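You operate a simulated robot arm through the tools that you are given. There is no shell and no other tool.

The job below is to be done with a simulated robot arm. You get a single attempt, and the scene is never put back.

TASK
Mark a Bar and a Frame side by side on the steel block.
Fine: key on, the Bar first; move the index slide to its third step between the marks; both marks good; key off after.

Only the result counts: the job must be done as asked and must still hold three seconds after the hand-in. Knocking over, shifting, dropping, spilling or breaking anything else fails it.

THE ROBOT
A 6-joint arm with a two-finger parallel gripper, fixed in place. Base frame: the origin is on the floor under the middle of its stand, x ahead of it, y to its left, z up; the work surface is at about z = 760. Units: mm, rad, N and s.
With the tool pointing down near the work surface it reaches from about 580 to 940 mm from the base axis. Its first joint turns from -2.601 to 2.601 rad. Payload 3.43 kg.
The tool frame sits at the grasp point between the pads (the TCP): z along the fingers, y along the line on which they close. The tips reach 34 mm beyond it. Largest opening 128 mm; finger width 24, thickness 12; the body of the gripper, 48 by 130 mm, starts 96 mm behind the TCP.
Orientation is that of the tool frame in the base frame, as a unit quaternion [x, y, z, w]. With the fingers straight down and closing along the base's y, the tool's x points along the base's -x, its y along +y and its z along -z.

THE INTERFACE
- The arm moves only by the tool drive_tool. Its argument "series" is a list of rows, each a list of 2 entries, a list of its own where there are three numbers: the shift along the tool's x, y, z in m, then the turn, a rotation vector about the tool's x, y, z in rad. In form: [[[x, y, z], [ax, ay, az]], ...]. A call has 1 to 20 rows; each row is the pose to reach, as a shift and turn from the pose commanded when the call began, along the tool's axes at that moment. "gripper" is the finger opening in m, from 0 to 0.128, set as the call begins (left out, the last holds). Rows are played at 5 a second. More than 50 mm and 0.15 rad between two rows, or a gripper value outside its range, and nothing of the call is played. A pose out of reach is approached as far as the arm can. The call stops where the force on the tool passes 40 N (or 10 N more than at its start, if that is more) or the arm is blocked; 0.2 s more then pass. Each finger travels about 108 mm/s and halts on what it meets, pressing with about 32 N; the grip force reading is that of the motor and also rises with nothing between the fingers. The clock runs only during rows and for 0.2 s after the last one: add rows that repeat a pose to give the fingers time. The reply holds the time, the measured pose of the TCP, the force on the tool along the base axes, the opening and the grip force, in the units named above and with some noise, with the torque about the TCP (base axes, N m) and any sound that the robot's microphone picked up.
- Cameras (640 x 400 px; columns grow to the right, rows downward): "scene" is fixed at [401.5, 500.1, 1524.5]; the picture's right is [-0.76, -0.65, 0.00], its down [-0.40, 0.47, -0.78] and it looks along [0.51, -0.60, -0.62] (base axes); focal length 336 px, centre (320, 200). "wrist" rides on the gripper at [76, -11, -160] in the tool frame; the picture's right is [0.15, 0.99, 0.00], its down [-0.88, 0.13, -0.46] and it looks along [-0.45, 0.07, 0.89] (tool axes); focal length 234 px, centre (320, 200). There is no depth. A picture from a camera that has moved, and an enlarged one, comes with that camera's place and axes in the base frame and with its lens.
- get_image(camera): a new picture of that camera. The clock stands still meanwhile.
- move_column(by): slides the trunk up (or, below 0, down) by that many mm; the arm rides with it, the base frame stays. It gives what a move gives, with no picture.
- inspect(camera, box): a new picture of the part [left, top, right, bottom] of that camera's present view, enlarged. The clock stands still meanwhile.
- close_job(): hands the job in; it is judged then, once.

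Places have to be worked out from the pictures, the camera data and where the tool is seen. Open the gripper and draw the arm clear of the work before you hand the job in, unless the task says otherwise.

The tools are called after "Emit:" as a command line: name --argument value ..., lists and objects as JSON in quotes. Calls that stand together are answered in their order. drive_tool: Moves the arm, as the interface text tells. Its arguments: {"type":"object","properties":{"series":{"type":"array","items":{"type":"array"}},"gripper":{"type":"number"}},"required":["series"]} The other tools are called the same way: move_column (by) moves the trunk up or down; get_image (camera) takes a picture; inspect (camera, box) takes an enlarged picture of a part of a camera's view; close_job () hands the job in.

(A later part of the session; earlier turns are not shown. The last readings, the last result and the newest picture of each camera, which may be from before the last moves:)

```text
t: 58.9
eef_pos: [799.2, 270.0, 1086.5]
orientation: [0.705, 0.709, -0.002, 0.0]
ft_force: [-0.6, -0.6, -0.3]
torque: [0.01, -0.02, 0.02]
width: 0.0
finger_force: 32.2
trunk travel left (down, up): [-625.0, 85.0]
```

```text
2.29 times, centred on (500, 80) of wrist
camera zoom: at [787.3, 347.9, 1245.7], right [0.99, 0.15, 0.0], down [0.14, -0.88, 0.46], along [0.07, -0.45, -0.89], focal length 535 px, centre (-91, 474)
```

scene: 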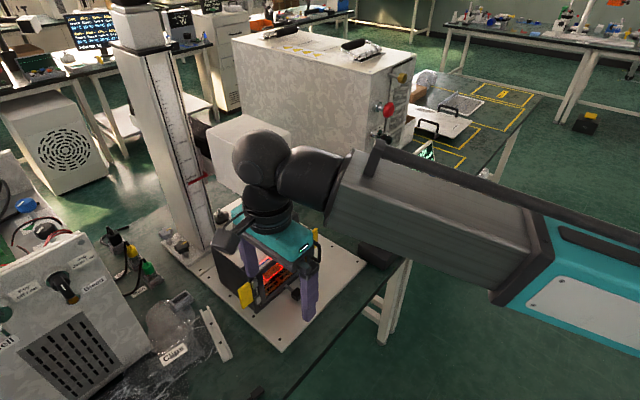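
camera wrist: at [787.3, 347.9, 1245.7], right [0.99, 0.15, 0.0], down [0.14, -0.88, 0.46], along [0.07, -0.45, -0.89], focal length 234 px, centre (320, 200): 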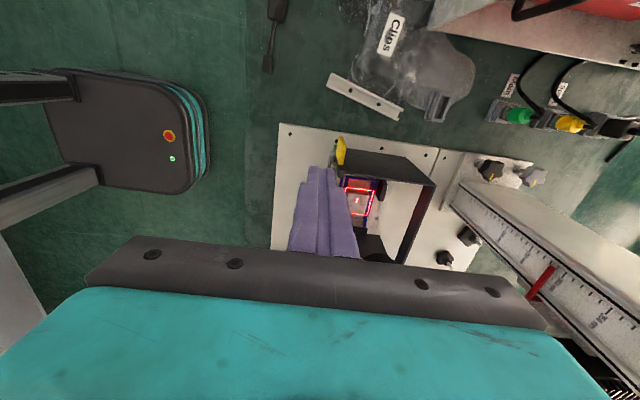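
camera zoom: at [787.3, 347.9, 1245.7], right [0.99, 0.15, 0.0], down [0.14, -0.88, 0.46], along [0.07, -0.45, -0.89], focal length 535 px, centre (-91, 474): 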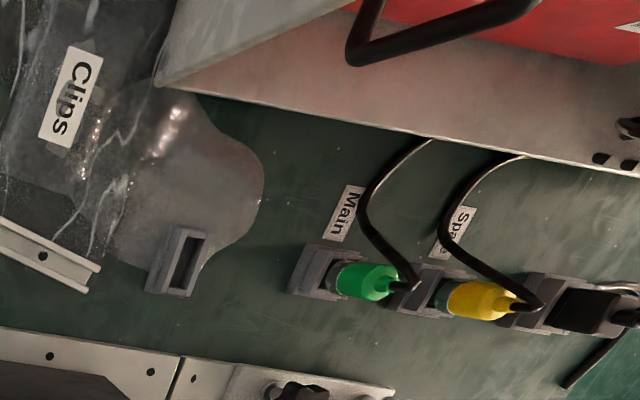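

No parameter label nearby so far. There is a dark sign on a cabinet in the background; I'll zoom on it and other background signs.

Emit:
inspect --camera "scene" --box '[190, 0, 250, 40]'

Emit:
inspect --camera "scene" --box '[0, 0, 120, 80]'

Emit:
inspect --camera "scene" --box '[240, 0, 360, 40]'

Emit:
inspect --camera "scene" --box '[440, 0, 640, 60]'

```text
10.00 times, centred on (220, 20) of scene
camera zoom: at [401.5, 500.1, 1524.5], right [-0.76, -0.65, 0.0], down [-0.4, 0.47, -0.78], along [0.51, -0.6, -0.62], focal length 3358 px, centre (1320, 2000)
```

zoom: 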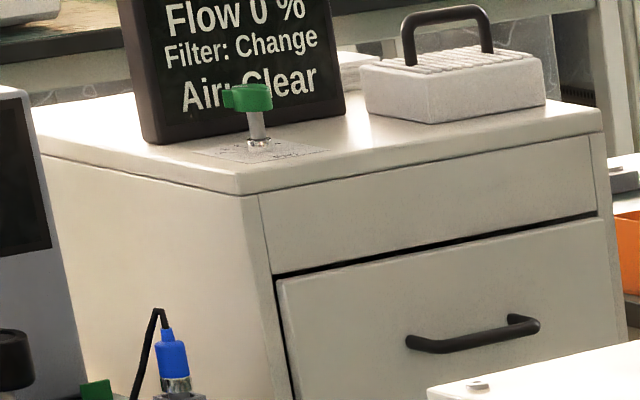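

```text
5.00 times, centred on (60, 40) of scene
camera zoom: at [401.5, 500.1, 1524.5], right [-0.76, -0.65, 0.0], down [-0.4, 0.47, -0.78], along [0.51, -0.6, -0.62], focal length 1679 px, centre (1620, 1000)
```

zoom: 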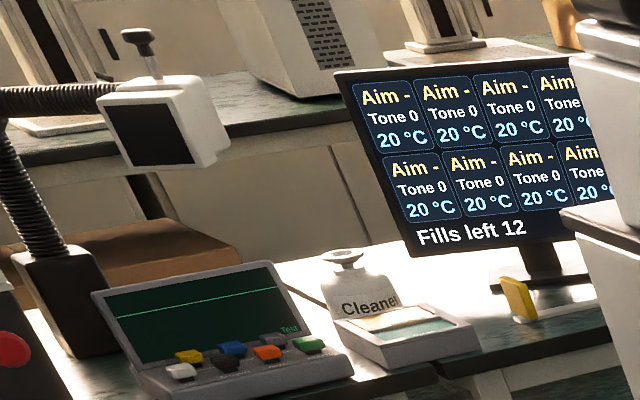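

```text
5.33 times, centred on (300, 20) of scene
camera zoom: at [401.5, 500.1, 1524.5], right [-0.76, -0.65, 0.0], down [-0.4, 0.47, -0.78], along [0.51, -0.6, -0.62], focal length 1791 px, centre (427, 1160)
```

zoom: 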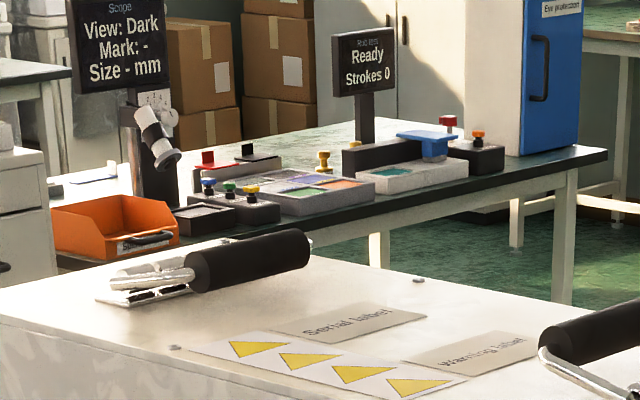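

```text
3.20 times, centred on (540, 30) of scene
camera zoom: at [401.5, 500.1, 1524.5], right [-0.76, -0.65, 0.0], down [-0.4, 0.47, -0.78], along [0.51, -0.6, -0.62], focal length 1074 px, centre (-384, 744)
```

zoom: 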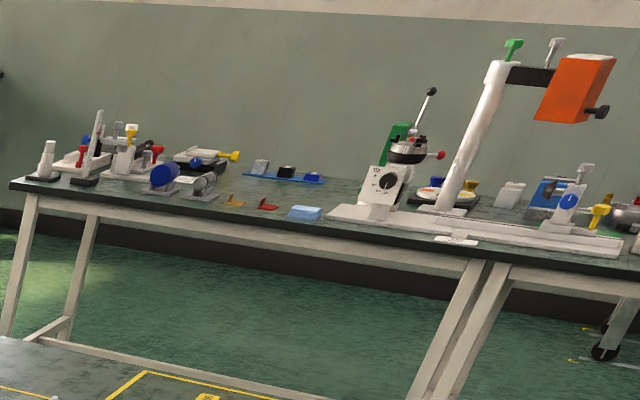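

Only unrelated devices there. I'll back out and return toward the console (camera facing radially), then check the head's front panel with the scene camera unobstructed.

Emit:
drive_tool --series '[[[0, -0.004, 0.002], [0, 0, 0]], [[0, -0.014, 0.006], [0, 0, 0]], [[0, -0.03, 0.012], [0, 0, 0]], [[0, -0.05, 0.018], [0, 0, 0]], [[0, -0.07, 0.024], [0, 0, 0]], [[0, -0.088, 0.028], [0, 0, 0]], [[0, -0.1, 0.03], [0, 0, 0]], [[0, -0.108, 0.03], [0, 0, -0.05]], [[-0.005, -0.11, 0.03], [0, 0, -0.15]], [[-0.015, -0.11, 0.03], [0, 0, -0.27]], [[-0.03, -0.11, 0.03], [0, 0, -0.39]], [[-0.05, -0.11, 0.03], [0, 0, -0.51]], [[-0.075, -0.11, 0.03], [0, 0, -0.63]], [[-0.1, -0.11, 0.03], [0, 0, -0.75]], [[-0.12, -0.11, 0.03], [0, 0, -0.85]], [[-0.13, -0.11, 0.03], [0, 0, -0.89]], [[-0.135, -0.11, 0.03], [0, 0, -0.89]]]'

```text
t: 62.5
eef_pos: [689.4, 133.7, 1058.6]
orientation: [0.331, 0.944, -0.002, -0.001]
ft_force: [0.5, -0.3, 0.9]
torque: [0.02, 0.0, 0.02]
width: 0.2
finger_force: 31.8
trunk travel left (down, up): [-625.0, 85.0]
```

Now travelling along -y to the console.

Emit:
drive_tool --series '[[[-0.0063, -0.0078, 0], [0, 0, 0]], [[-0.0188, -0.0234, 0], [0, 0, 0]], [[-0.0375, -0.0469, 0], [0, 0, 0]], [[-0.0625, -0.0781, 0], [0, 0, 0]], [[-0.0906, -0.1132, 0], [0, 0, 0]], [[-0.1188, -0.1484, 0], [0, 0, 0]], [[-0.1469, -0.1835, 0], [0, 0, 0]], [[-0.175, -0.2187, 0], [0, 0, 0]], [[-0.2031, -0.2538, 0.005], [0, 0, 0]], [[-0.2313, -0.289, 0.01], [0, 0, 0]], [[-0.2594, -0.3241, 0.016], [0, 0, 0]], [[-0.2875, -0.3593, 0.022], [0, 0, 0]], [[-0.3156, -0.3944, 0.028], [0, 0, 0]], [[-0.3438, -0.4296, 0.034], [0, 0, 0]], [[-0.3719, -0.4647, 0.04], [0, 0, 0]], [[-0.3969, -0.4959, 0.046], [0, 0, 0]], [[-0.4156, -0.5194, 0.052], [0, 0, 0]], [[-0.425, -0.5311, 0.056], [0, 0, 0]], [[-0.43, -0.5373, 0.058], [0, 0, 0]], [[-0.4313, -0.5389, 0.058], [0, 0, 0]]]'

Emit:
inspect --camera "scene" --box '[200, 110, 300, 220]'

Emit:
inspect --camera "scene" --box '[250, 150, 295, 190]'

Emit:
inspect --camera "scene" --box '[240, 230, 320, 310]'

```text
t: 66.7
eef_pos: [689.1, -554.4, 1000.1]
orientation: [0.331, 0.943, -0.001, 0.0]
ft_force: [0.0, 0.3, -0.2]
torque: [0.0, -0.01, 0.02]
width: 0.1
finger_force: 32.1
trunk travel left (down, up): [-625.0, 85.0]
```

```text
3.64 times, centred on (250, 165) of scene
camera zoom: at [401.5, 500.1, 1524.5], right [-0.76, -0.65, 0.0], down [-0.4, 0.47, -0.78], along [0.51, -0.6, -0.62], focal length 1221 px, centre (574, 327)
```

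zoom: 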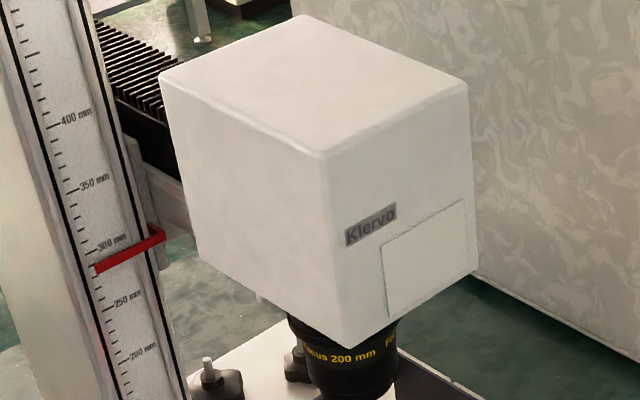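

```text
10.00 times, centred on (272, 170) of scene
camera zoom: at [401.5, 500.1, 1524.5], right [-0.76, -0.65, 0.0], down [-0.4, 0.47, -0.78], along [0.51, -0.6, -0.62], focal length 3358 px, centre (795, 500)
```

zoom: 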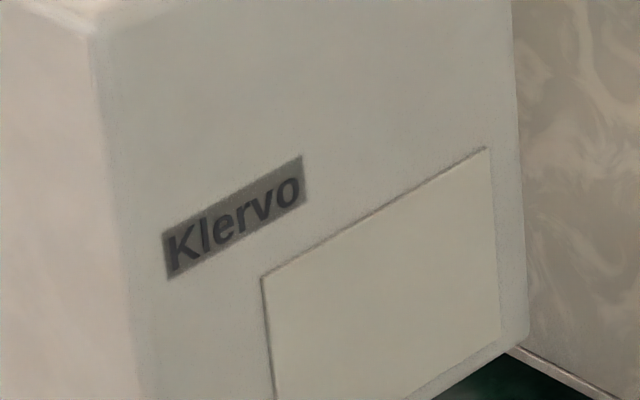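

```text
5.00 times, centred on (280, 270) of scene
camera zoom: at [401.5, 500.1, 1524.5], right [-0.76, -0.65, 0.0], down [-0.4, 0.47, -0.78], along [0.51, -0.6, -0.62], focal length 1679 px, centre (520, -150)
```

zoom: 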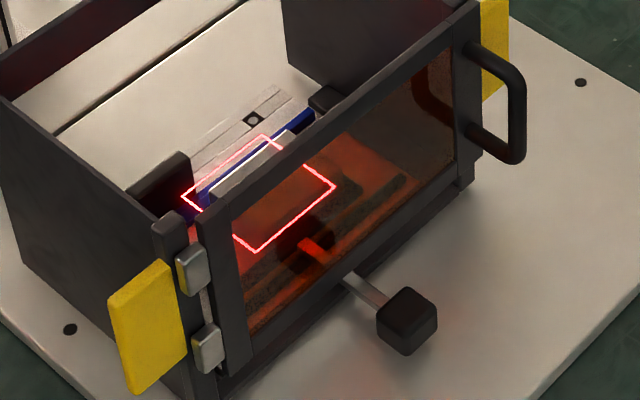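

The panel is blank. I'll proceed with focusing: tilt the tool again and hover over Down.

Emit:
drive_tool --series '[[[0, 0, 0], [0, -0.04, 0]], [[0, 0, 0], [0, -0.12, 0]], [[0, 0, 0], [0, -0.22, 0]], [[0, 0, 0], [0, -0.32, 0]], [[0, 0, 0], [0, -0.38, 0]], [[0, 0, 0], [0, -0.4, 0]], [[0, 0, 0], [0, -0.4, 0]]]'

```text
t: 68.3
eef_pos: [689.0, -554.9, 1001.1]
orientation: [0.323, 0.925, -0.067, 0.187]
ft_force: [-0.6, 0.8, -0.6]
torque: [0.0, -0.02, 0.0]
width: 0.1
finger_force: 32.1
trunk travel left (down, up): [-625.0, 85.0]
```

Descending to hover 20 mm above Down.

Emit:
drive_tool --series '[[[0.002, 0, 0.005], [0, 0, 0]], [[0.007, 0.001, 0.018], [0, 0, 0]], [[0.014, 0.002, 0.038], [0, 0, 0]], [[0.022, 0.003, 0.06], [0, 0, 0]], [[0.03, 0.004, 0.082], [0, 0, 0]], [[0.038, 0.005, 0.104], [0, 0, 0]], [[0.044, 0.005, 0.12], [0, 0, 0]], [[0.0468, 0.005, 0.128], [0, 0, 0]], [[0.0468, 0.005, 0.128], [0, 0, 0]]]'

Emit:
drive_tool --series '[[[0.0039, 0, 0.0092], [0, 0, 0]], [[0.0066, 0, 0.0157], [0, 0, 0]], [[0.0082, 0, 0.0193], [0, 0, 0]], [[0.009, 0, 0.0212], [0, 0, 0]], [[0.0094, 0, 0.0221], [0, 0, 0]], [[0.0094, 0, 0.0221], [0, 0, 0]], [[0.0094, 0, 0.0221], [0, 0, 0]], [[0.0094, 0, 0.0221], [0, 0, 0]], [[0.0094, 0, 0.0221], [0, 0, 0]], [[0.0094, 0, 0.0221], [0, 0, 0]], [[0.0094, 0, 0.0221], [0, 0, 0]], [[0.0094, 0, 0.0221], [0, 0, 0]], [[0.0066, 0, 0.0157], [0, 0, 0]], [[0.0039, 0, 0.0092], [0, 0, 0]], [[0, 0, 0], [0, 0, 0]]]'

Emit:
inspect --camera "scene" --box '[395, 110, 510, 210]'

Emit:
inspect --camera "scene" --box '[180, 150, 320, 310]'

```text
t: 70.3
eef_pos: [697.6, -557.1, 865.0]
orientation: [0.324, 0.925, -0.067, 0.187]
ft_force: [-1.0, -0.4, 0.2]
torque: [0.02, -0.01, 0.0]
width: 0.0
finger_force: 31.7
trunk travel left (down, up): [-625.0, 85.0]
```

```text
t: 73.5
eef_pos: [696.5, -555.3, 865.8]
orientation: [0.325, 0.925, -0.067, 0.186]
ft_force: [-1.4, 0.2, 0.1]
torque: [0.0, 0.0, 0.0]
width: 0.0
finger_force: 31.5
trunk travel left (down, up): [-625.0, 85.0]
heard: click
```

```text
4.00 times, centred on (452, 160) of scene
camera zoom: at [401.5, 500.1, 1524.5], right [-0.76, -0.65, 0.0], down [-0.4, 0.47, -0.78], along [0.51, -0.6, -0.62], focal length 1343 px, centre (-210, 360)
```

zoom: 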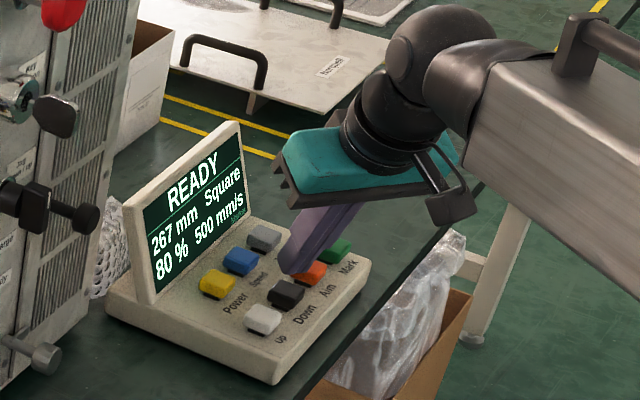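

```text
2.50 times, centred on (250, 230) of scene
camera zoom: at [401.5, 500.1, 1524.5], right [-0.76, -0.65, 0.0], down [-0.4, 0.47, -0.78], along [0.51, -0.6, -0.62], focal length 840 px, centre (495, 125)
```

zoom: 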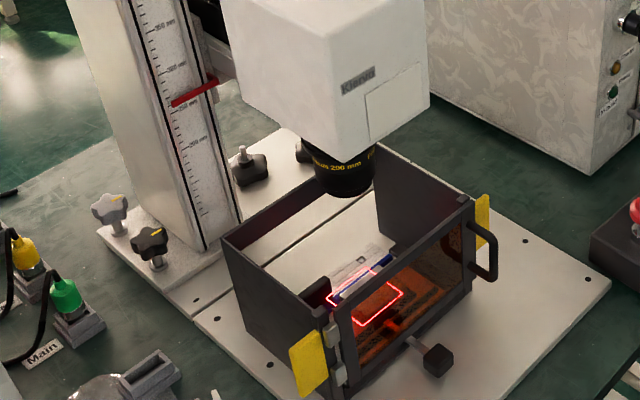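

Now 267 mm. I'll zoom to see whether the two dots are visible from the scene camera.

Emit:
inspect --camera "scene" --box '[262, 240, 312, 280]'

Emit:
inspect --camera "wrist" --box '[200, 60, 440, 250]'

```text
10.00 times, centred on (287, 260) of scene
camera zoom: at [401.5, 500.1, 1524.5], right [-0.76, -0.65, 0.0], down [-0.4, 0.47, -0.78], along [0.51, -0.6, -0.62], focal length 3358 px, centre (650, -400)
```

zoom: 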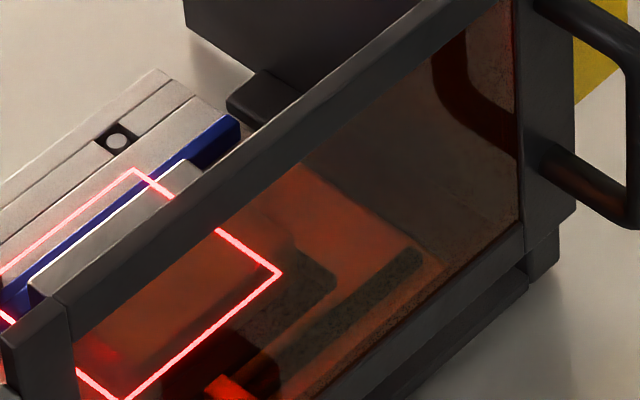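

```text
2.11 times, centred on (320, 155) of wrist
camera zoom: at [586.3, -480.6, 981.8], right [0.51, 0.86, -0.06], down [0.58, -0.29, 0.76], along [0.63, -0.43, -0.65], focal length 493 px, centre (320, 295)
```

zoom: 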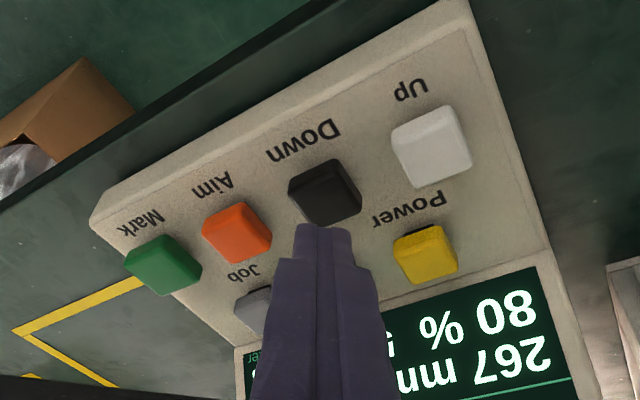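

The dots hide behind the door frame from there, so I'll check with the wrist camera later. First I'll select the job: move over the Job button with extra tilt (it is at radius ≈985 mm).

Emit:
drive_tool --series '[[[-0.0059, 0, -0.0138], [0, 0, 0]], [[-0.014, -0.003, -0.0108], [0, -0.03, 0]], [[-0.028, -0.008, -0.0048], [0, -0.07, 0]], [[-0.045, -0.014, 0.0032], [0, -0.11, 0]], [[-0.06, -0.019, 0.0112], [0, -0.15, 0]], [[-0.071, -0.0228, 0.0162], [0, -0.18, 0]], [[-0.0775, -0.0248, 0.019], [0, -0.2, 0]], [[-0.0775, -0.0248, 0.019], [0, -0.2, 0]]]'

Emit:
inspect --camera "wrist" --box '[200, 60, 440, 250]'

Emit:
inspect --camera "scene" --box '[395, 110, 510, 210]'

```text
t: 75.3
eef_pos: [745.3, -624.2, 878.1]
orientation: [0.316, 0.901, -0.099, 0.279]
ft_force: [-0.2, -0.6, -0.3]
torque: [-0.01, 0.0, 0.01]
width: 0.1
finger_force: 32.3
trunk travel left (down, up): [-625.0, 85.0]
```

```text
2.11 times, centred on (320, 155) of wrist
camera zoom: at [616.8, -536.3, 966.5], right [0.52, 0.85, -0.09], down [0.45, -0.19, 0.87], along [0.72, -0.5, -0.48], focal length 493 px, centre (320, 295)
```

zoom: 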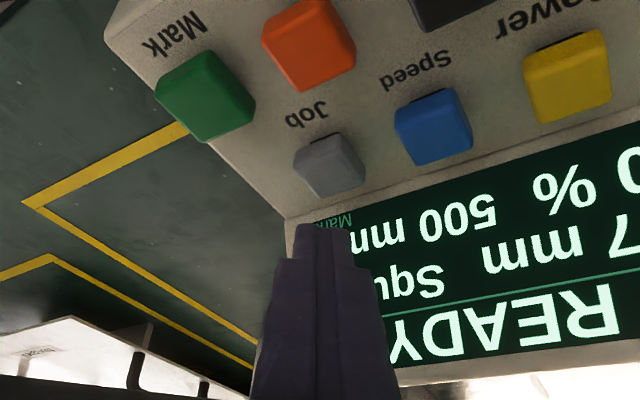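

```text
4.00 times, centred on (452, 160) of scene
camera zoom: at [401.5, 500.1, 1524.5], right [-0.76, -0.65, 0.0], down [-0.4, 0.47, -0.78], along [0.51, -0.6, -0.62], focal length 1343 px, centre (-210, 360)
```

zoom: 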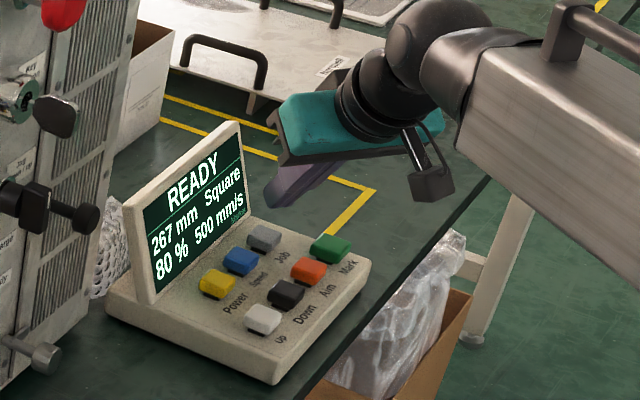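

Tip edge sits at about [752.5, -630, 843], right over Job. I'll press it once.

Emit:
drive_tool --series '[[[0.0045, 0, 0.0066], [0, 0, 0]], [[0.0113, 0, 0.0165], [0, 0, 0]], [[0.0164, 0, 0.0239], [0, 0, 0]], [[0.0187, 0, 0.0272], [0, 0, 0]], [[0.0204, 0, 0.0296], [0, 0, 0]], [[0.0215, 0, 0.0313], [0, 0, 0]], [[0.017, 0, 0.0247], [0, 0, 0]], [[0.0113, 0, 0.0165], [0, 0, 0]], [[0.0079, 0, 0.0115], [0, 0, 0]]]'

Emit:
inspect --camera "scene" --box '[395, 110, 510, 210]'

Emit:
inspect --camera "scene" --box '[240, 230, 320, 310]'

```text
t: 77.3
eef_pos: [744.4, -624.0, 864.4]
orientation: [0.316, 0.902, -0.098, 0.279]
ft_force: [0.0, -0.8, -0.5]
torque: [0.01, 0.01, 0.02]
width: 0.0
finger_force: 31.6
trunk travel left (down, up): [-625.0, 85.0]
heard: click
```

```text
4.00 times, centred on (452, 160) of scene
camera zoom: at [401.5, 500.1, 1524.5], right [-0.76, -0.65, 0.0], down [-0.4, 0.47, -0.78], along [0.51, -0.6, -0.62], focal length 1343 px, centre (-210, 360)
```

zoom: 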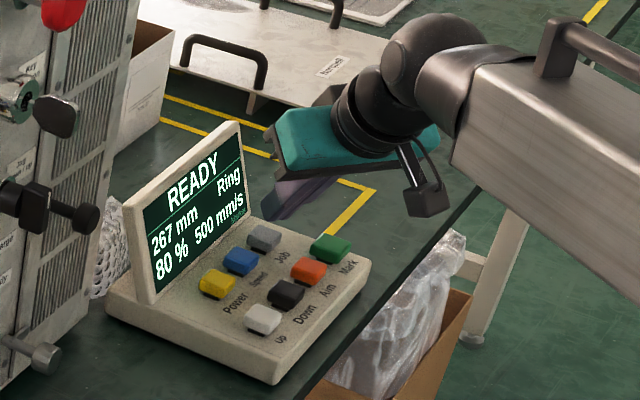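

```text
5.00 times, centred on (280, 270) of scene
camera zoom: at [401.5, 500.1, 1524.5], right [-0.76, -0.65, 0.0], down [-0.4, 0.47, -0.78], along [0.51, -0.6, -0.62], focal length 1679 px, centre (520, -150)
```

zoom: 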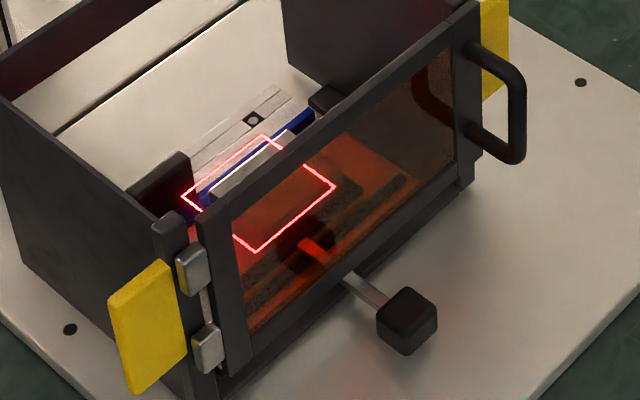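

Job went Square→Ring; the outline is unchanged, so it is the marking field. I'll press Job again.

Emit:
drive_tool --series '[[[0.0057, 0, 0.0082], [0, 0, 0]], [[0.0102, 0, 0.0148], [0, 0, 0]], [[0.0127, 0, 0.0186], [0, 0, 0]], [[0.0139, 0, 0.0203], [0, 0, 0]], [[0.0102, 0, 0.0148], [0, 0, 0]], [[0.0045, 0, 0.0066], [0, 0, 0]], [[0, 0, 0], [0, 0, 0]]]'

Emit:
inspect --camera "scene" --box '[395, 130, 470, 210]'

```text
t: 78.9
eef_pos: [744.6, -624.2, 864.6]
orientation: [0.316, 0.902, -0.099, 0.278]
ft_force: [-0.4, -1.0, -0.2]
torque: [0.01, 0.03, 0.02]
width: 0.2
finger_force: 31.6
trunk travel left (down, up): [-625.0, 85.0]
heard: click
```

```text
5.00 times, centred on (432, 170) of scene
camera zoom: at [401.5, 500.1, 1524.5], right [-0.76, -0.65, 0.0], down [-0.4, 0.47, -0.78], along [0.51, -0.6, -0.62], focal length 1679 px, centre (-242, 350)
```

zoom: 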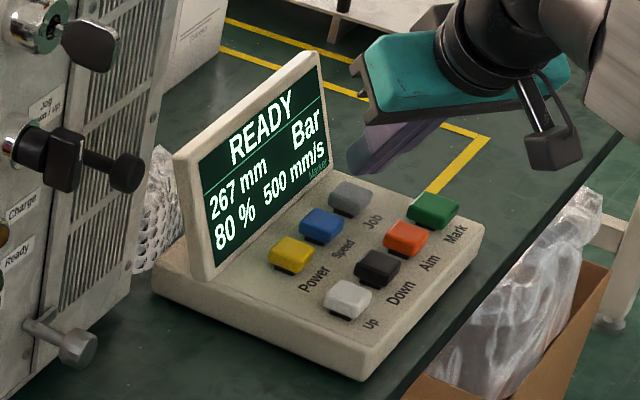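

Job now reads Bar. Let me zoom on the lens ring text and on the side label for any further guidance.

Emit:
inspect --camera "scene" --box '[240, 190, 280, 225]'

Emit:
inspect --camera "scene" --box '[230, 270, 330, 340]'

Emit:
inspect --camera "scene" --box '[350, 60, 430, 200]'

```text
11.43 times, centred on (260, 208) of scene
camera zoom: at [401.5, 500.1, 1524.5], right [-0.76, -0.65, 0.0], down [-0.4, 0.47, -0.78], along [0.51, -0.6, -0.62], focal length 3838 px, centre (1006, 114)
```

zoom: 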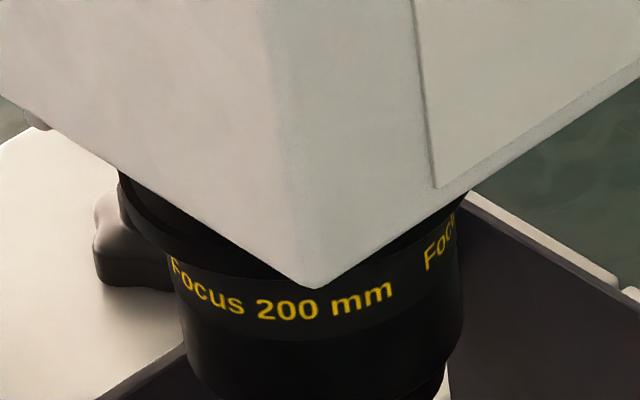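

```text
5.71 times, centred on (280, 305) of scene
camera zoom: at [401.5, 500.1, 1524.5], right [-0.76, -0.65, 0.0], down [-0.4, 0.47, -0.78], along [0.51, -0.6, -0.62], focal length 1919 px, centre (549, -400)
```

zoom: 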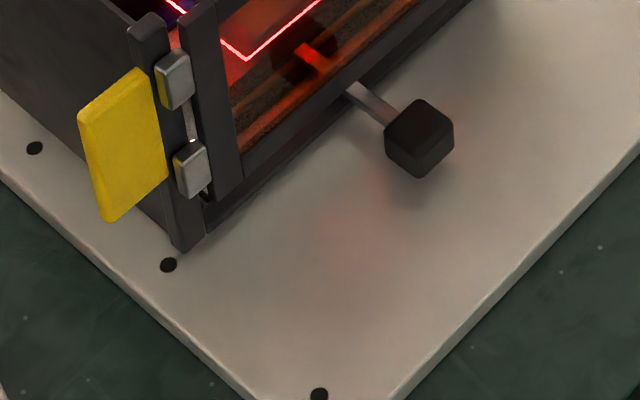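

```text
2.86 times, centred on (390, 130) of scene
camera zoom: at [401.5, 500.1, 1524.5], right [-0.76, -0.65, 0.0], down [-0.4, 0.47, -0.78], along [0.51, -0.6, -0.62], focal length 959 px, centre (120, 400)
```

zoom: 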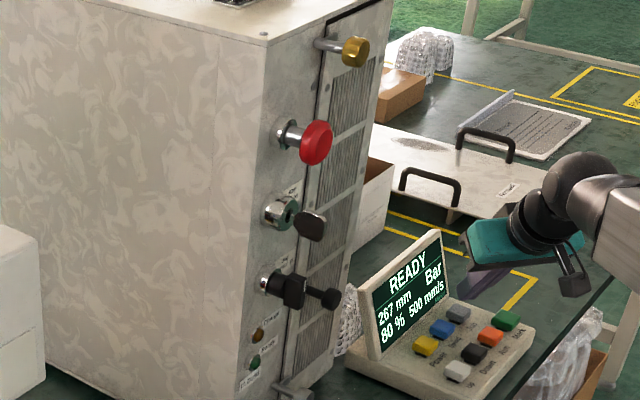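

By triangulation the block top is at z≈812 and the lens bottom at about z≈973 now, so I must check which way the dots converge. I'll lift off the console and go look with the wrist camera.

Emit:
drive_tool --series '[[[-0.004, 0, -0.006], [0, 0, 0]], [[-0.014, 0, -0.02], [0, 0.03, 0]], [[-0.03, 0, -0.042], [0, 0.1, 0]], [[-0.046, 0, -0.066], [0, 0.2, 0]], [[-0.06, 0, -0.088], [0, 0.3, 0]], [[-0.072, 0, -0.106], [0, 0.4, 0]], [[-0.08, 0, -0.118], [0, 0.5, 0]], [[-0.084, 0, -0.124], [0, 0.58, 0]], [[-0.085, 0, -0.125], [0, 0.6, 0]], [[-0.085, 0, -0.125], [0, 0.6, 0]]]'

```text
t: 81.1
eef_pos: [711.1, -594.6, 1008.9]
orientation: [0.331, 0.944, -0.003, 0.001]
ft_force: [-0.4, 1.2, 0.5]
torque: [-0.01, 0.0, -0.02]
width: 0.0
finger_force: 31.7
out of reach, approached as far as the arm can: row 7, 8, 9, 10
trunk travel left (down, up): [-625.0, 85.0]
```

I'm at the reach limit there; I'll pull inward while turning the tool back to c=0, opening the fingers.

Emit:
drive_tool --series '[[[0.02, 0.004, 0], [0, 0, 0]], [[0.045, 0.009, 0], [0, 0, -0.05]], [[0.065, 0.013, 0], [0, 0, -0.15]], [[0.078, 0.015, 0], [0, 0, -0.28]], [[0.0816, 0.0154, 0], [0, 0, -0.41]], [[0.0816, 0.0154, 0], [0, 0, -0.54]], [[0.0816, 0.0154, 0], [0, 0, -0.64]], [[0.0816, 0.0154, 0], [0, 0, -0.68]], [[0.0816, 0.0154, 0], [0, 0, -0.68]]]' --gripper 0.128

```text
t: 83.1
eef_pos: [657.9, -531.8, 1007.8]
orientation: [-0.002, 1.0, -0.001, -0.001]
ft_force: [-0.1, 0.3, 0.4]
torque: [0.03, -0.03, 0.03]
width: 127.9
finger_force: 0.1
trunk travel left (down, up): [-625.0, 85.0]
```

Travelling back to the viewing pose in front of the enclosure.

Emit:
drive_tool --series '[[[0, 0.01, -0.003], [0, 0, 0]], [[-0.003, 0.03, -0.008], [0, 0, 0]], [[-0.006, 0.06, -0.014], [0, 0, 0]], [[-0.01, 0.1, -0.02], [0, 0, 0]], [[-0.014, 0.145, -0.026], [0, 0, 0]], [[-0.018, 0.19, -0.032], [0, 0, 0]], [[-0.022, 0.235, -0.038], [0, 0, 0]], [[-0.026, 0.28, -0.044], [0, 0, 0]], [[-0.03, 0.325, -0.049], [0, 0, 0]], [[-0.034, 0.37, -0.049], [0, 0, 0]], [[-0.038, 0.415, -0.049], [0, 0, 0]], [[-0.042, 0.46, -0.049], [0, 0, 0]], [[-0.046, 0.505, -0.049], [0, 0, 0]], [[-0.052, 0.55, -0.049], [0, 0, 0]], [[-0.06, 0.59, -0.049], [0, 0, 0]], [[-0.07, 0.622, -0.049], [0, 0, 0]], [[-0.08, 0.643, -0.049], [0, 0, 0]], [[-0.088, 0.654, -0.049], [0, 0, 0]], [[-0.092, 0.659, -0.049], [0, 0, 0]], [[-0.093, 0.659, -0.049], [0, 0, 0]]]'

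Emit:
inspect --camera "wrist" --box '[265, 180, 365, 235]'

Emit:
inspect --camera "wrist" --box '[295, 190, 345, 220]'

```text
t: 87.3
eef_pos: [749.7, 128.4, 1054.9]
orientation: [-0.002, 1.0, -0.001, -0.001]
ft_force: [0.2, 0.1, 0.0]
torque: [0.0, 0.01, -0.01]
width: 127.9
finger_force: 0.1
trunk travel left (down, up): [-625.0, 85.0]
```

```text
6.40 times, centred on (315, 208) of wrist
camera zoom: at [672.9, 118.1, 1214.2], right [-0.15, 0.99, 0.0], down [0.88, 0.14, 0.45], along [0.45, 0.07, -0.89], focal length 1499 px, centre (352, 152)
```

zoom: 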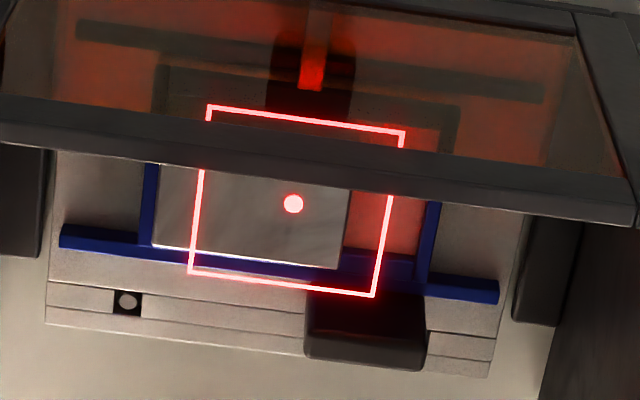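

```text
12.80 times, centred on (320, 205) of wrist
camera zoom: at [672.9, 118.1, 1214.2], right [-0.15, 0.99, 0.0], down [0.88, 0.14, 0.45], along [0.45, 0.07, -0.89], focal length 2997 px, centre (320, 136)
```

zoom: 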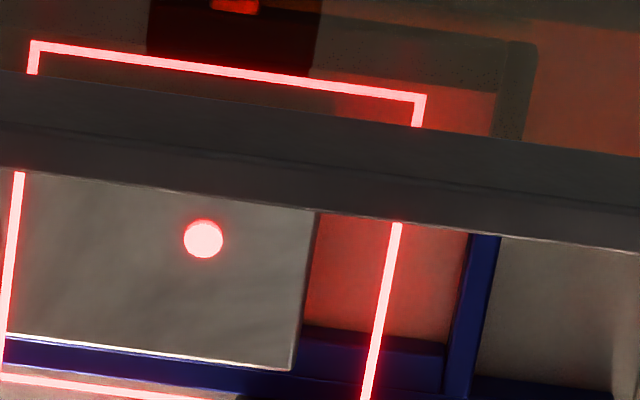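

The two dots have merged into one at 267 mm. I'll zoom to the maximum to check for any residual elongation.

Emit:
inspect --camera "wrist" --box '[304, 207, 318, 216]'

Emit:
inspect --camera "wrist" --box '[308, 210, 314, 215]'

```text
16.00 times, centred on (311, 212) of wrist
camera zoom: at [672.9, 118.1, 1214.2], right [-0.15, 0.99, 0.0], down [0.88, 0.14, 0.45], along [0.45, 0.07, -0.89], focal length 3747 px, centre (464, 16)
```

zoom: 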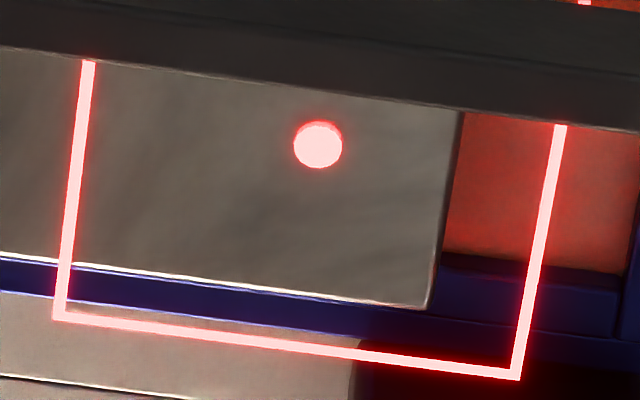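

```text
16.00 times, centred on (311, 212) of wrist
camera zoom: at [672.9, 118.1, 1214.2], right [-0.15, 0.99, 0.0], down [0.88, 0.14, 0.45], along [0.45, 0.07, -0.89], focal length 3747 px, centre (464, 0)
```

zoom: 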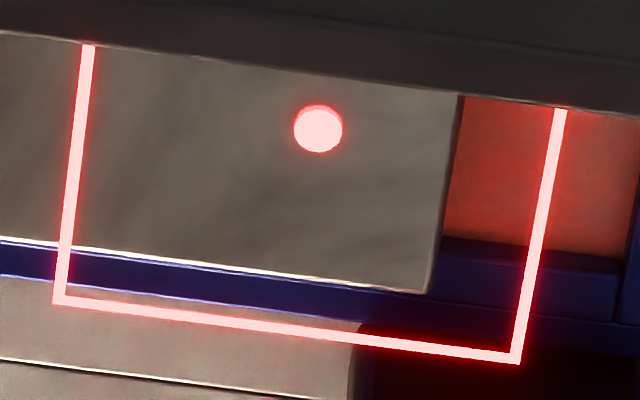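

Dots coincide at 267 mm, so focus is set within about 1 mm. Next I'll study the index slide: tilt the tool outward (so the wrist stays clear of the head) and move toward the knob with fingers at 70 mm.

Emit:
drive_tool --series '[[[0.004, 0, 0.004], [0, 0, 0]], [[0.012, 0.002, 0.014], [0, -0.04, 0]], [[0.02, 0.004, 0.026], [0, -0.1, 0]], [[0.024, 0.006, 0.038], [0, -0.18, 0]], [[0.026, 0.008, 0.05], [0, -0.26, 0]], [[0.026, 0.008, 0.06], [0, -0.34, 0]], [[0.026, 0.008, 0.068], [0, -0.42, 0]], [[0.026, 0.008, 0.074], [0, -0.48, 0]], [[0.026, 0.008, 0.075], [0, -0.5, 0]], [[0.026, 0.008, 0.075], [0, -0.5, 0]]]' --gripper 0.07

Emit:
get_image --camera "wrist"

Emit:
get_image --camera "scene"

```text
t: 89.5
eef_pos: [723.6, 135.9, 981.7]
orientation: [-0.002, 0.969, -0.001, 0.246]
ft_force: [0.3, 0.9, 0.0]
torque: [-0.01, 0.0, 0.01]
width: 69.8
finger_force: 0.0
trunk travel left (down, up): [-625.0, 85.0]
```

```text
taken
camera wrist: at [578.7, 124.7, 1084.4], right [-0.13, 0.99, -0.07], down [0.56, 0.13, 0.82], along [0.82, 0.07, -0.57], focal length 234 px, centre (320, 200)
```

wrist: 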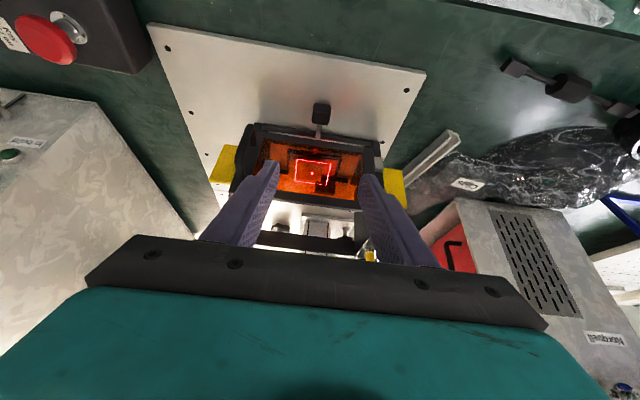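

```text
taken
```

scene: 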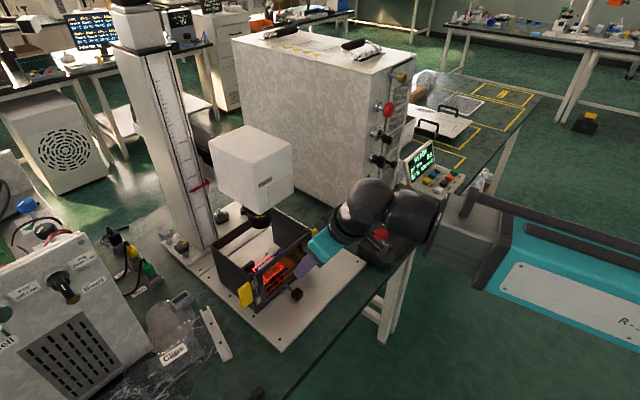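

This angle looks into the window directly. I'll zoom into the enclosure and slide area.

Emit:
inspect --camera "wrist" --box '[230, 90, 400, 220]'

Emit:
inspect --camera "wrist" --box '[280, 90, 360, 150]'

Emit:
inspect --camera "wrist" --box '[255, 140, 365, 210]'

```text
3.08 times, centred on (315, 155) of wrist
camera zoom: at [578.7, 124.7, 1084.4], right [-0.13, 0.99, -0.07], down [0.56, 0.13, 0.82], along [0.82, 0.07, -0.57], focal length 720 px, centre (335, 338)
```

zoom: 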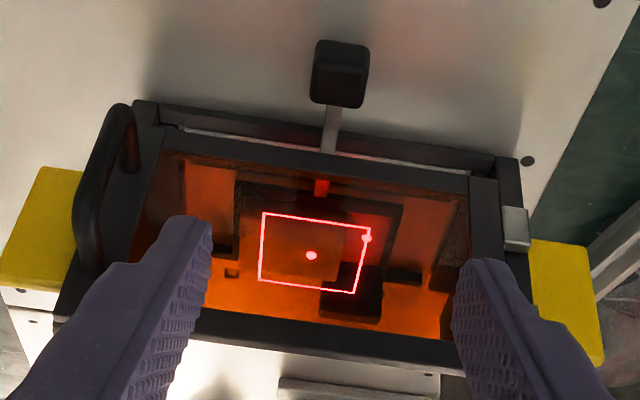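

```text
6.67 times, centred on (320, 120) of wrist
camera zoom: at [578.7, 124.7, 1084.4], right [-0.13, 0.99, -0.07], down [0.56, 0.13, 0.82], along [0.82, 0.07, -0.57], focal length 1561 px, centre (320, 733)
```

zoom: 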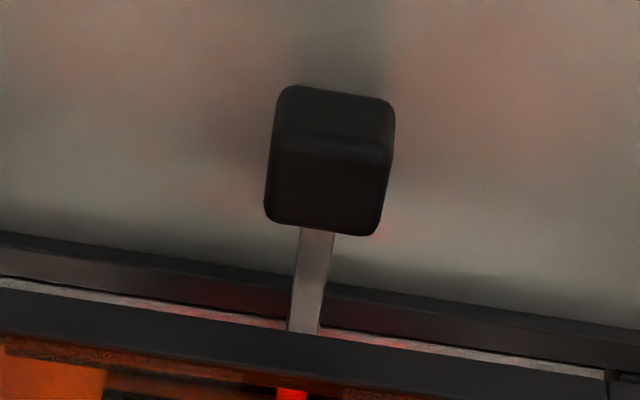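

```text
5.71 times, centred on (310, 175) of wrist
camera zoom: at [578.7, 124.7, 1084.4], right [-0.13, 0.99, -0.07], down [0.56, 0.13, 0.82], along [0.82, 0.07, -0.57], focal length 1338 px, centre (377, 343)
```

zoom: 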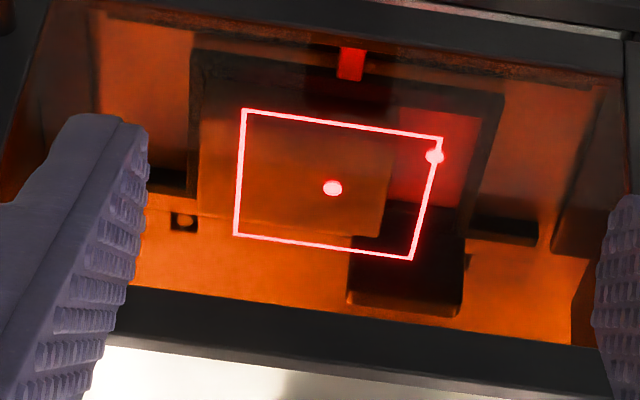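

There is a second dot at the field's +y edge that the door frame was hiding before, so the dots have moved apart, not merged. I'll shift the camera to triangulate that second dot.

Emit:
drive_tool --series '[[[0, -0.005, 0], [0, 0, 0]], [[0, -0.018, 0], [0, 0, 0]], [[0, -0.036, 0], [0, 0, 0]], [[0, -0.052, 0], [0, 0, 0]], [[0, -0.06, 0], [0, 0, 0]], [[0, -0.06, 0], [0, 0, 0]]]' --gripper 0.128

Emit:
inspect --camera "wrist" --box '[290, 130, 400, 210]'

Emit:
get_image --camera "wrist"

```text
t: 90.9
eef_pos: [723.9, 77.6, 981.0]
orientation: [-0.002, 0.969, -0.001, 0.247]
ft_force: [0.1, 0.0, 0.1]
torque: [0.02, -0.01, 0.0]
width: 128.2
finger_force: 0.1
trunk travel left (down, up): [-625.0, 85.0]
```

```text
5.00 times, centred on (345, 170) of wrist
camera zoom: at [579.6, 66.1, 1083.8], right [-0.13, 0.99, -0.07], down [0.56, 0.14, 0.82], along [0.82, 0.07, -0.57], focal length 1171 px, centre (195, 350)
```

zoom: 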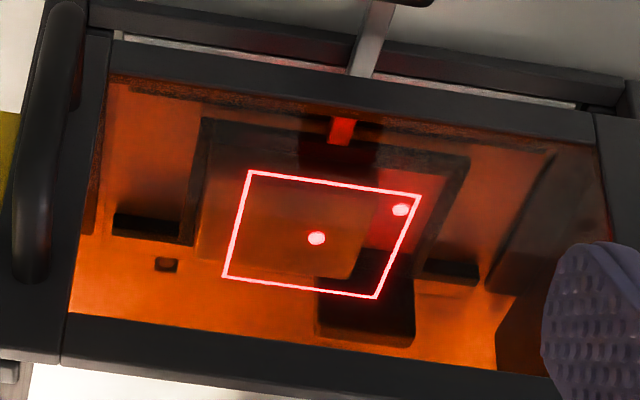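

```text
taken
camera wrist: at [579.6, 66.1, 1083.8], right [-0.13, 0.99, -0.07], down [0.56, 0.14, 0.82], along [0.82, 0.07, -0.57], focal length 234 px, centre (320, 200)
```

wrist: 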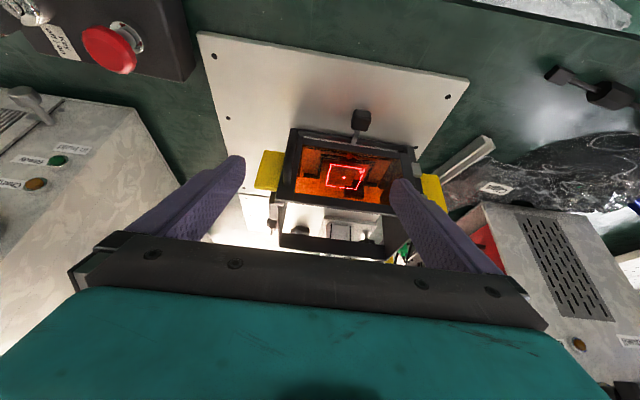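

Dot 2 is at about [901, 166], i.e. 31.5 mm off-axis now versus 6.7 mm at 292, so focus is near 298.7 mm (I'll raise it back later). While here I'll examine the index slide: approach the knob (about [789, 133, 790]) with a 70 mm opening.

Emit:
drive_tool --series '[[[0, 0.006, 0], [0, 0, 0]], [[0, 0.02, 0.003], [0, 0, 0]], [[0.001, 0.038, 0.01], [0, 0, 0]], [[0.003, 0.05, 0.022], [0, 0, 0]], [[0.006, 0.0554, 0.038], [0, 0, 0]], [[0.0095, 0.0554, 0.056], [0, 0, 0]], [[0.0135, 0.0554, 0.076], [0, 0, 0]], [[0.017, 0.0554, 0.095], [0, 0, 0]], [[0.019, 0.0554, 0.106], [0, 0, 0]], [[0.0194, 0.0554, 0.1089], [0, 0, 0]]]' --gripper 0.07

Emit:
get_image --camera "wrist"

Emit:
inspect --camera "scene" --box '[230, 190, 380, 320]'

```text
t: 93.1
eef_pos: [758.8, 132.3, 875.5]
orientation: [-0.003, 0.969, -0.001, 0.246]
ft_force: [-0.9, -0.6, 0.3]
torque: [-0.01, -0.02, 0.0]
width: 70.1
finger_force: 0.0
trunk travel left (down, up): [-625.0, 85.0]
```

```text
taken
camera wrist: at [613.3, 121.4, 978.9], right [-0.13, 0.99, -0.07], down [0.56, 0.13, 0.82], along [0.82, 0.07, -0.57], focal length 234 px, centre (320, 200)
```

wrist: 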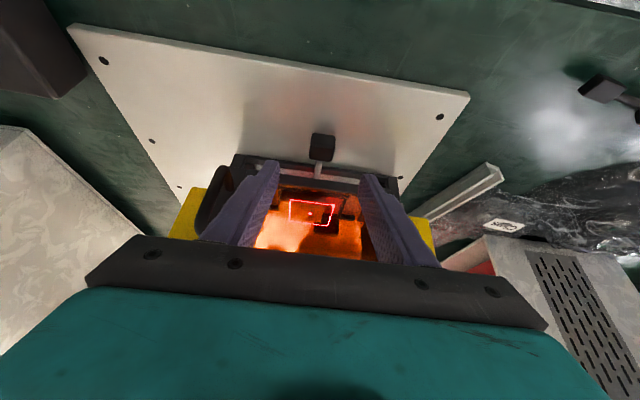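

```text
3.08 times, centred on (305, 255) of scene
camera zoom: at [401.5, 500.1, 1524.5], right [-0.76, -0.65, 0.0], down [-0.4, 0.47, -0.78], along [0.51, -0.6, -0.62], focal length 1033 px, centre (366, 31)
```

zoom: 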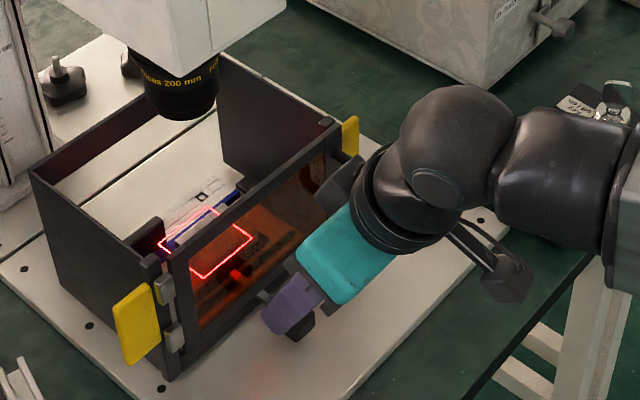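

Alignment looks right. I'll descend the last 60 mm so the pads straddle the knob.

Emit:
drive_tool --series '[[[0.001, 0.0003, 0.005], [0, 0, 0]], [[0.003, 0.0005, 0.016], [0, 0, 0]], [[0.006, 0.0007, 0.03], [0, 0, 0]], [[0.009, 0.0007, 0.044], [0, 0, 0]], [[0.011, 0.0007, 0.054], [0, 0, 0]], [[0.0122, 0.0007, 0.0595], [0, 0, 0]], [[0.0124, 0.0007, 0.0609], [0, 0, 0]]]'

Emit:
inspect --camera "wrist" --box '[240, 120, 400, 240]'

Emit:
inspect --camera "scene" --box '[250, 230, 370, 330]'

```text
t: 94.7
eef_pos: [775.7, 131.7, 816.7]
orientation: [-0.003, 0.969, 0.0, 0.247]
ft_force: [0.0, 0.4, 0.0]
torque: [0.0, 0.0, 0.03]
width: 70.1
finger_force: 0.0
trunk travel left (down, up): [-625.0, 85.0]
```

```text
3.33 times, centred on (320, 180) of wrist
camera zoom: at [631.6, 121.3, 919.8], right [-0.13, 0.99, -0.07], down [0.56, 0.13, 0.82], along [0.82, 0.07, -0.57], focal length 781 px, centre (320, 267)
```

zoom: 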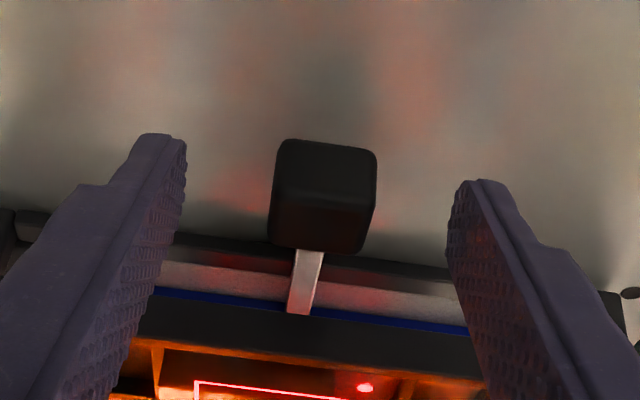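

```text
4.00 times, centred on (310, 280) of scene
camera zoom: at [401.5, 500.1, 1524.5], right [-0.76, -0.65, 0.0], down [-0.4, 0.47, -0.78], along [0.51, -0.6, -0.62], focal length 1343 px, centre (360, -120)
```

zoom: 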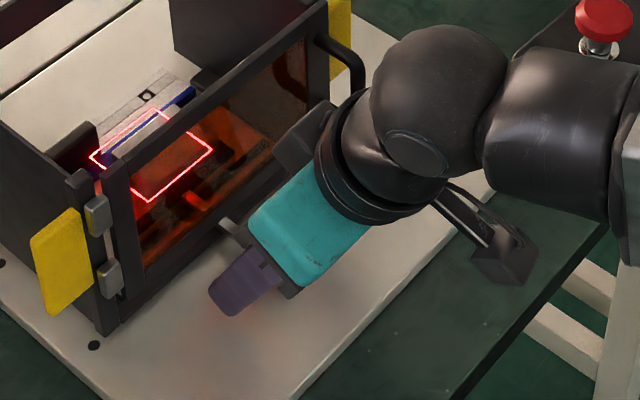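

The knob is centred between the pads. I'll close on it.

Emit:
drive_tool --series '[[[0, 0, 0], [0, 0, 0]], [[0, 0, 0], [0, 0, 0]], [[0, 0, 0], [0, 0, 0]], [[0, 0, 0], [0, 0, 0]]]' --gripper 0.015

Emit:
inspect --camera "wrist" --box '[240, 120, 400, 240]'

```text
t: 95.7
eef_pos: [776.0, 131.0, 815.8]
orientation: [-0.002, 0.969, 0.0, 0.247]
ft_force: [0.4, 1.1, 0.6]
torque: [0.17, -0.16, -0.27]
width: 25.4
finger_force: 32.0
trunk travel left (down, up): [-625.0, 85.0]
```

```text
3.33 times, centred on (320, 180) of wrist
camera zoom: at [631.5, 121.3, 919.8], right [-0.13, 0.99, -0.07], down [0.56, 0.13, 0.82], along [0.82, 0.07, -0.57], focal length 781 px, centre (320, 267)
```

zoom: 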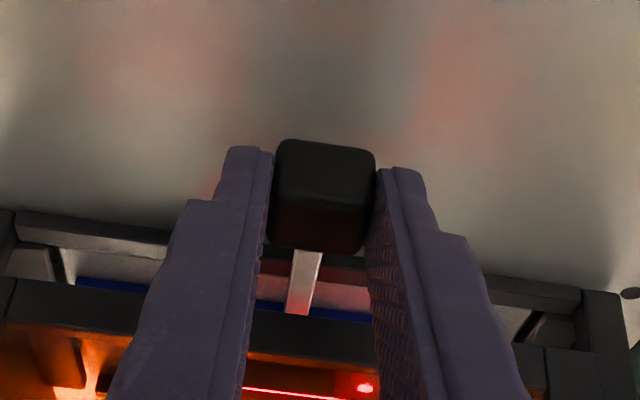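

Gripped at 25.4 mm with little side force. I'll slide slowly in +y by up to 14 mm, watching force and sounds.

Emit:
drive_tool --series '[[[0, 0.001, 0], [0, 0, 0]], [[0, 0.002, 0], [0, 0, 0]], [[0, 0.003, 0], [0, 0, 0]], [[0, 0.004, 0], [0, 0, 0]], [[0, 0.005, 0], [0, 0, 0]], [[0, 0.006, 0], [0, 0, 0]]]'

```text
t: 97.1
eef_pos: [776.2, 138.9, 816.2]
orientation: [-0.002, 0.969, -0.002, 0.246]
ft_force: [0.9, -0.4, -0.5]
torque: [0.12, 0.02, -0.21]
width: 25.7
finger_force: 31.8
trunk travel left (down, up): [-625.0, 85.0]
```

It moves freely. Continuing +y in small steps.

Emit:
drive_tool --series '[[[0, 0.001, 0], [0, 0, 0]], [[0, 0.002, 0], [0, 0, 0]], [[0, 0.003, 0], [0, 0, 0]], [[0, 0.004, 0], [0, 0, 0]], [[0, 0.005, 0], [0, 0, 0]], [[0, 0.006, 0], [0, 0, 0]], [[0, 0.007, 0], [0, 0, 0]], [[0, 0.008, 0], [0, 0, 0]]]'

Emit:
inspect --camera "scene" --box '[250, 230, 330, 290]'

Emit:
inspect --camera "wrist" --box '[240, 120, 400, 240]'

```text
t: 98.9
eef_pos: [774.9, 146.5, 817.5]
orientation: [-0.002, 0.969, 0.0, 0.246]
ft_force: [-3.9, -0.2, 0.2]
torque: [0.07, 0.17, -0.03]
width: 25.5
finger_force: 31.9
trunk travel left (down, up): [-625.0, 85.0]
```

```text
6.67 times, centred on (290, 260) of scene
camera zoom: at [401.5, 500.1, 1524.5], right [-0.76, -0.65, 0.0], down [-0.4, 0.47, -0.78], along [0.51, -0.6, -0.62], focal length 2239 px, centre (520, -200)
```

zoom: 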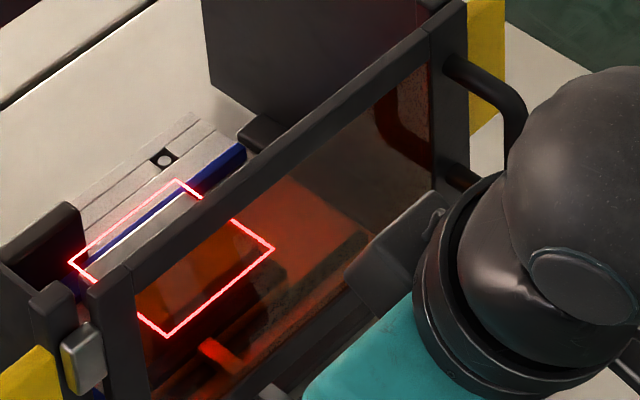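

```text
3.33 times, centred on (320, 180) of wrist
camera zoom: at [631.8, 135.5, 920.1], right [-0.13, 0.99, -0.07], down [0.56, 0.13, 0.82], along [0.82, 0.07, -0.57], focal length 781 px, centre (320, 267)
```

zoom: 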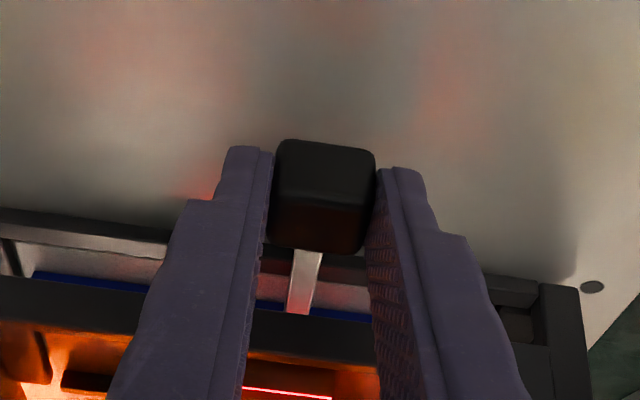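

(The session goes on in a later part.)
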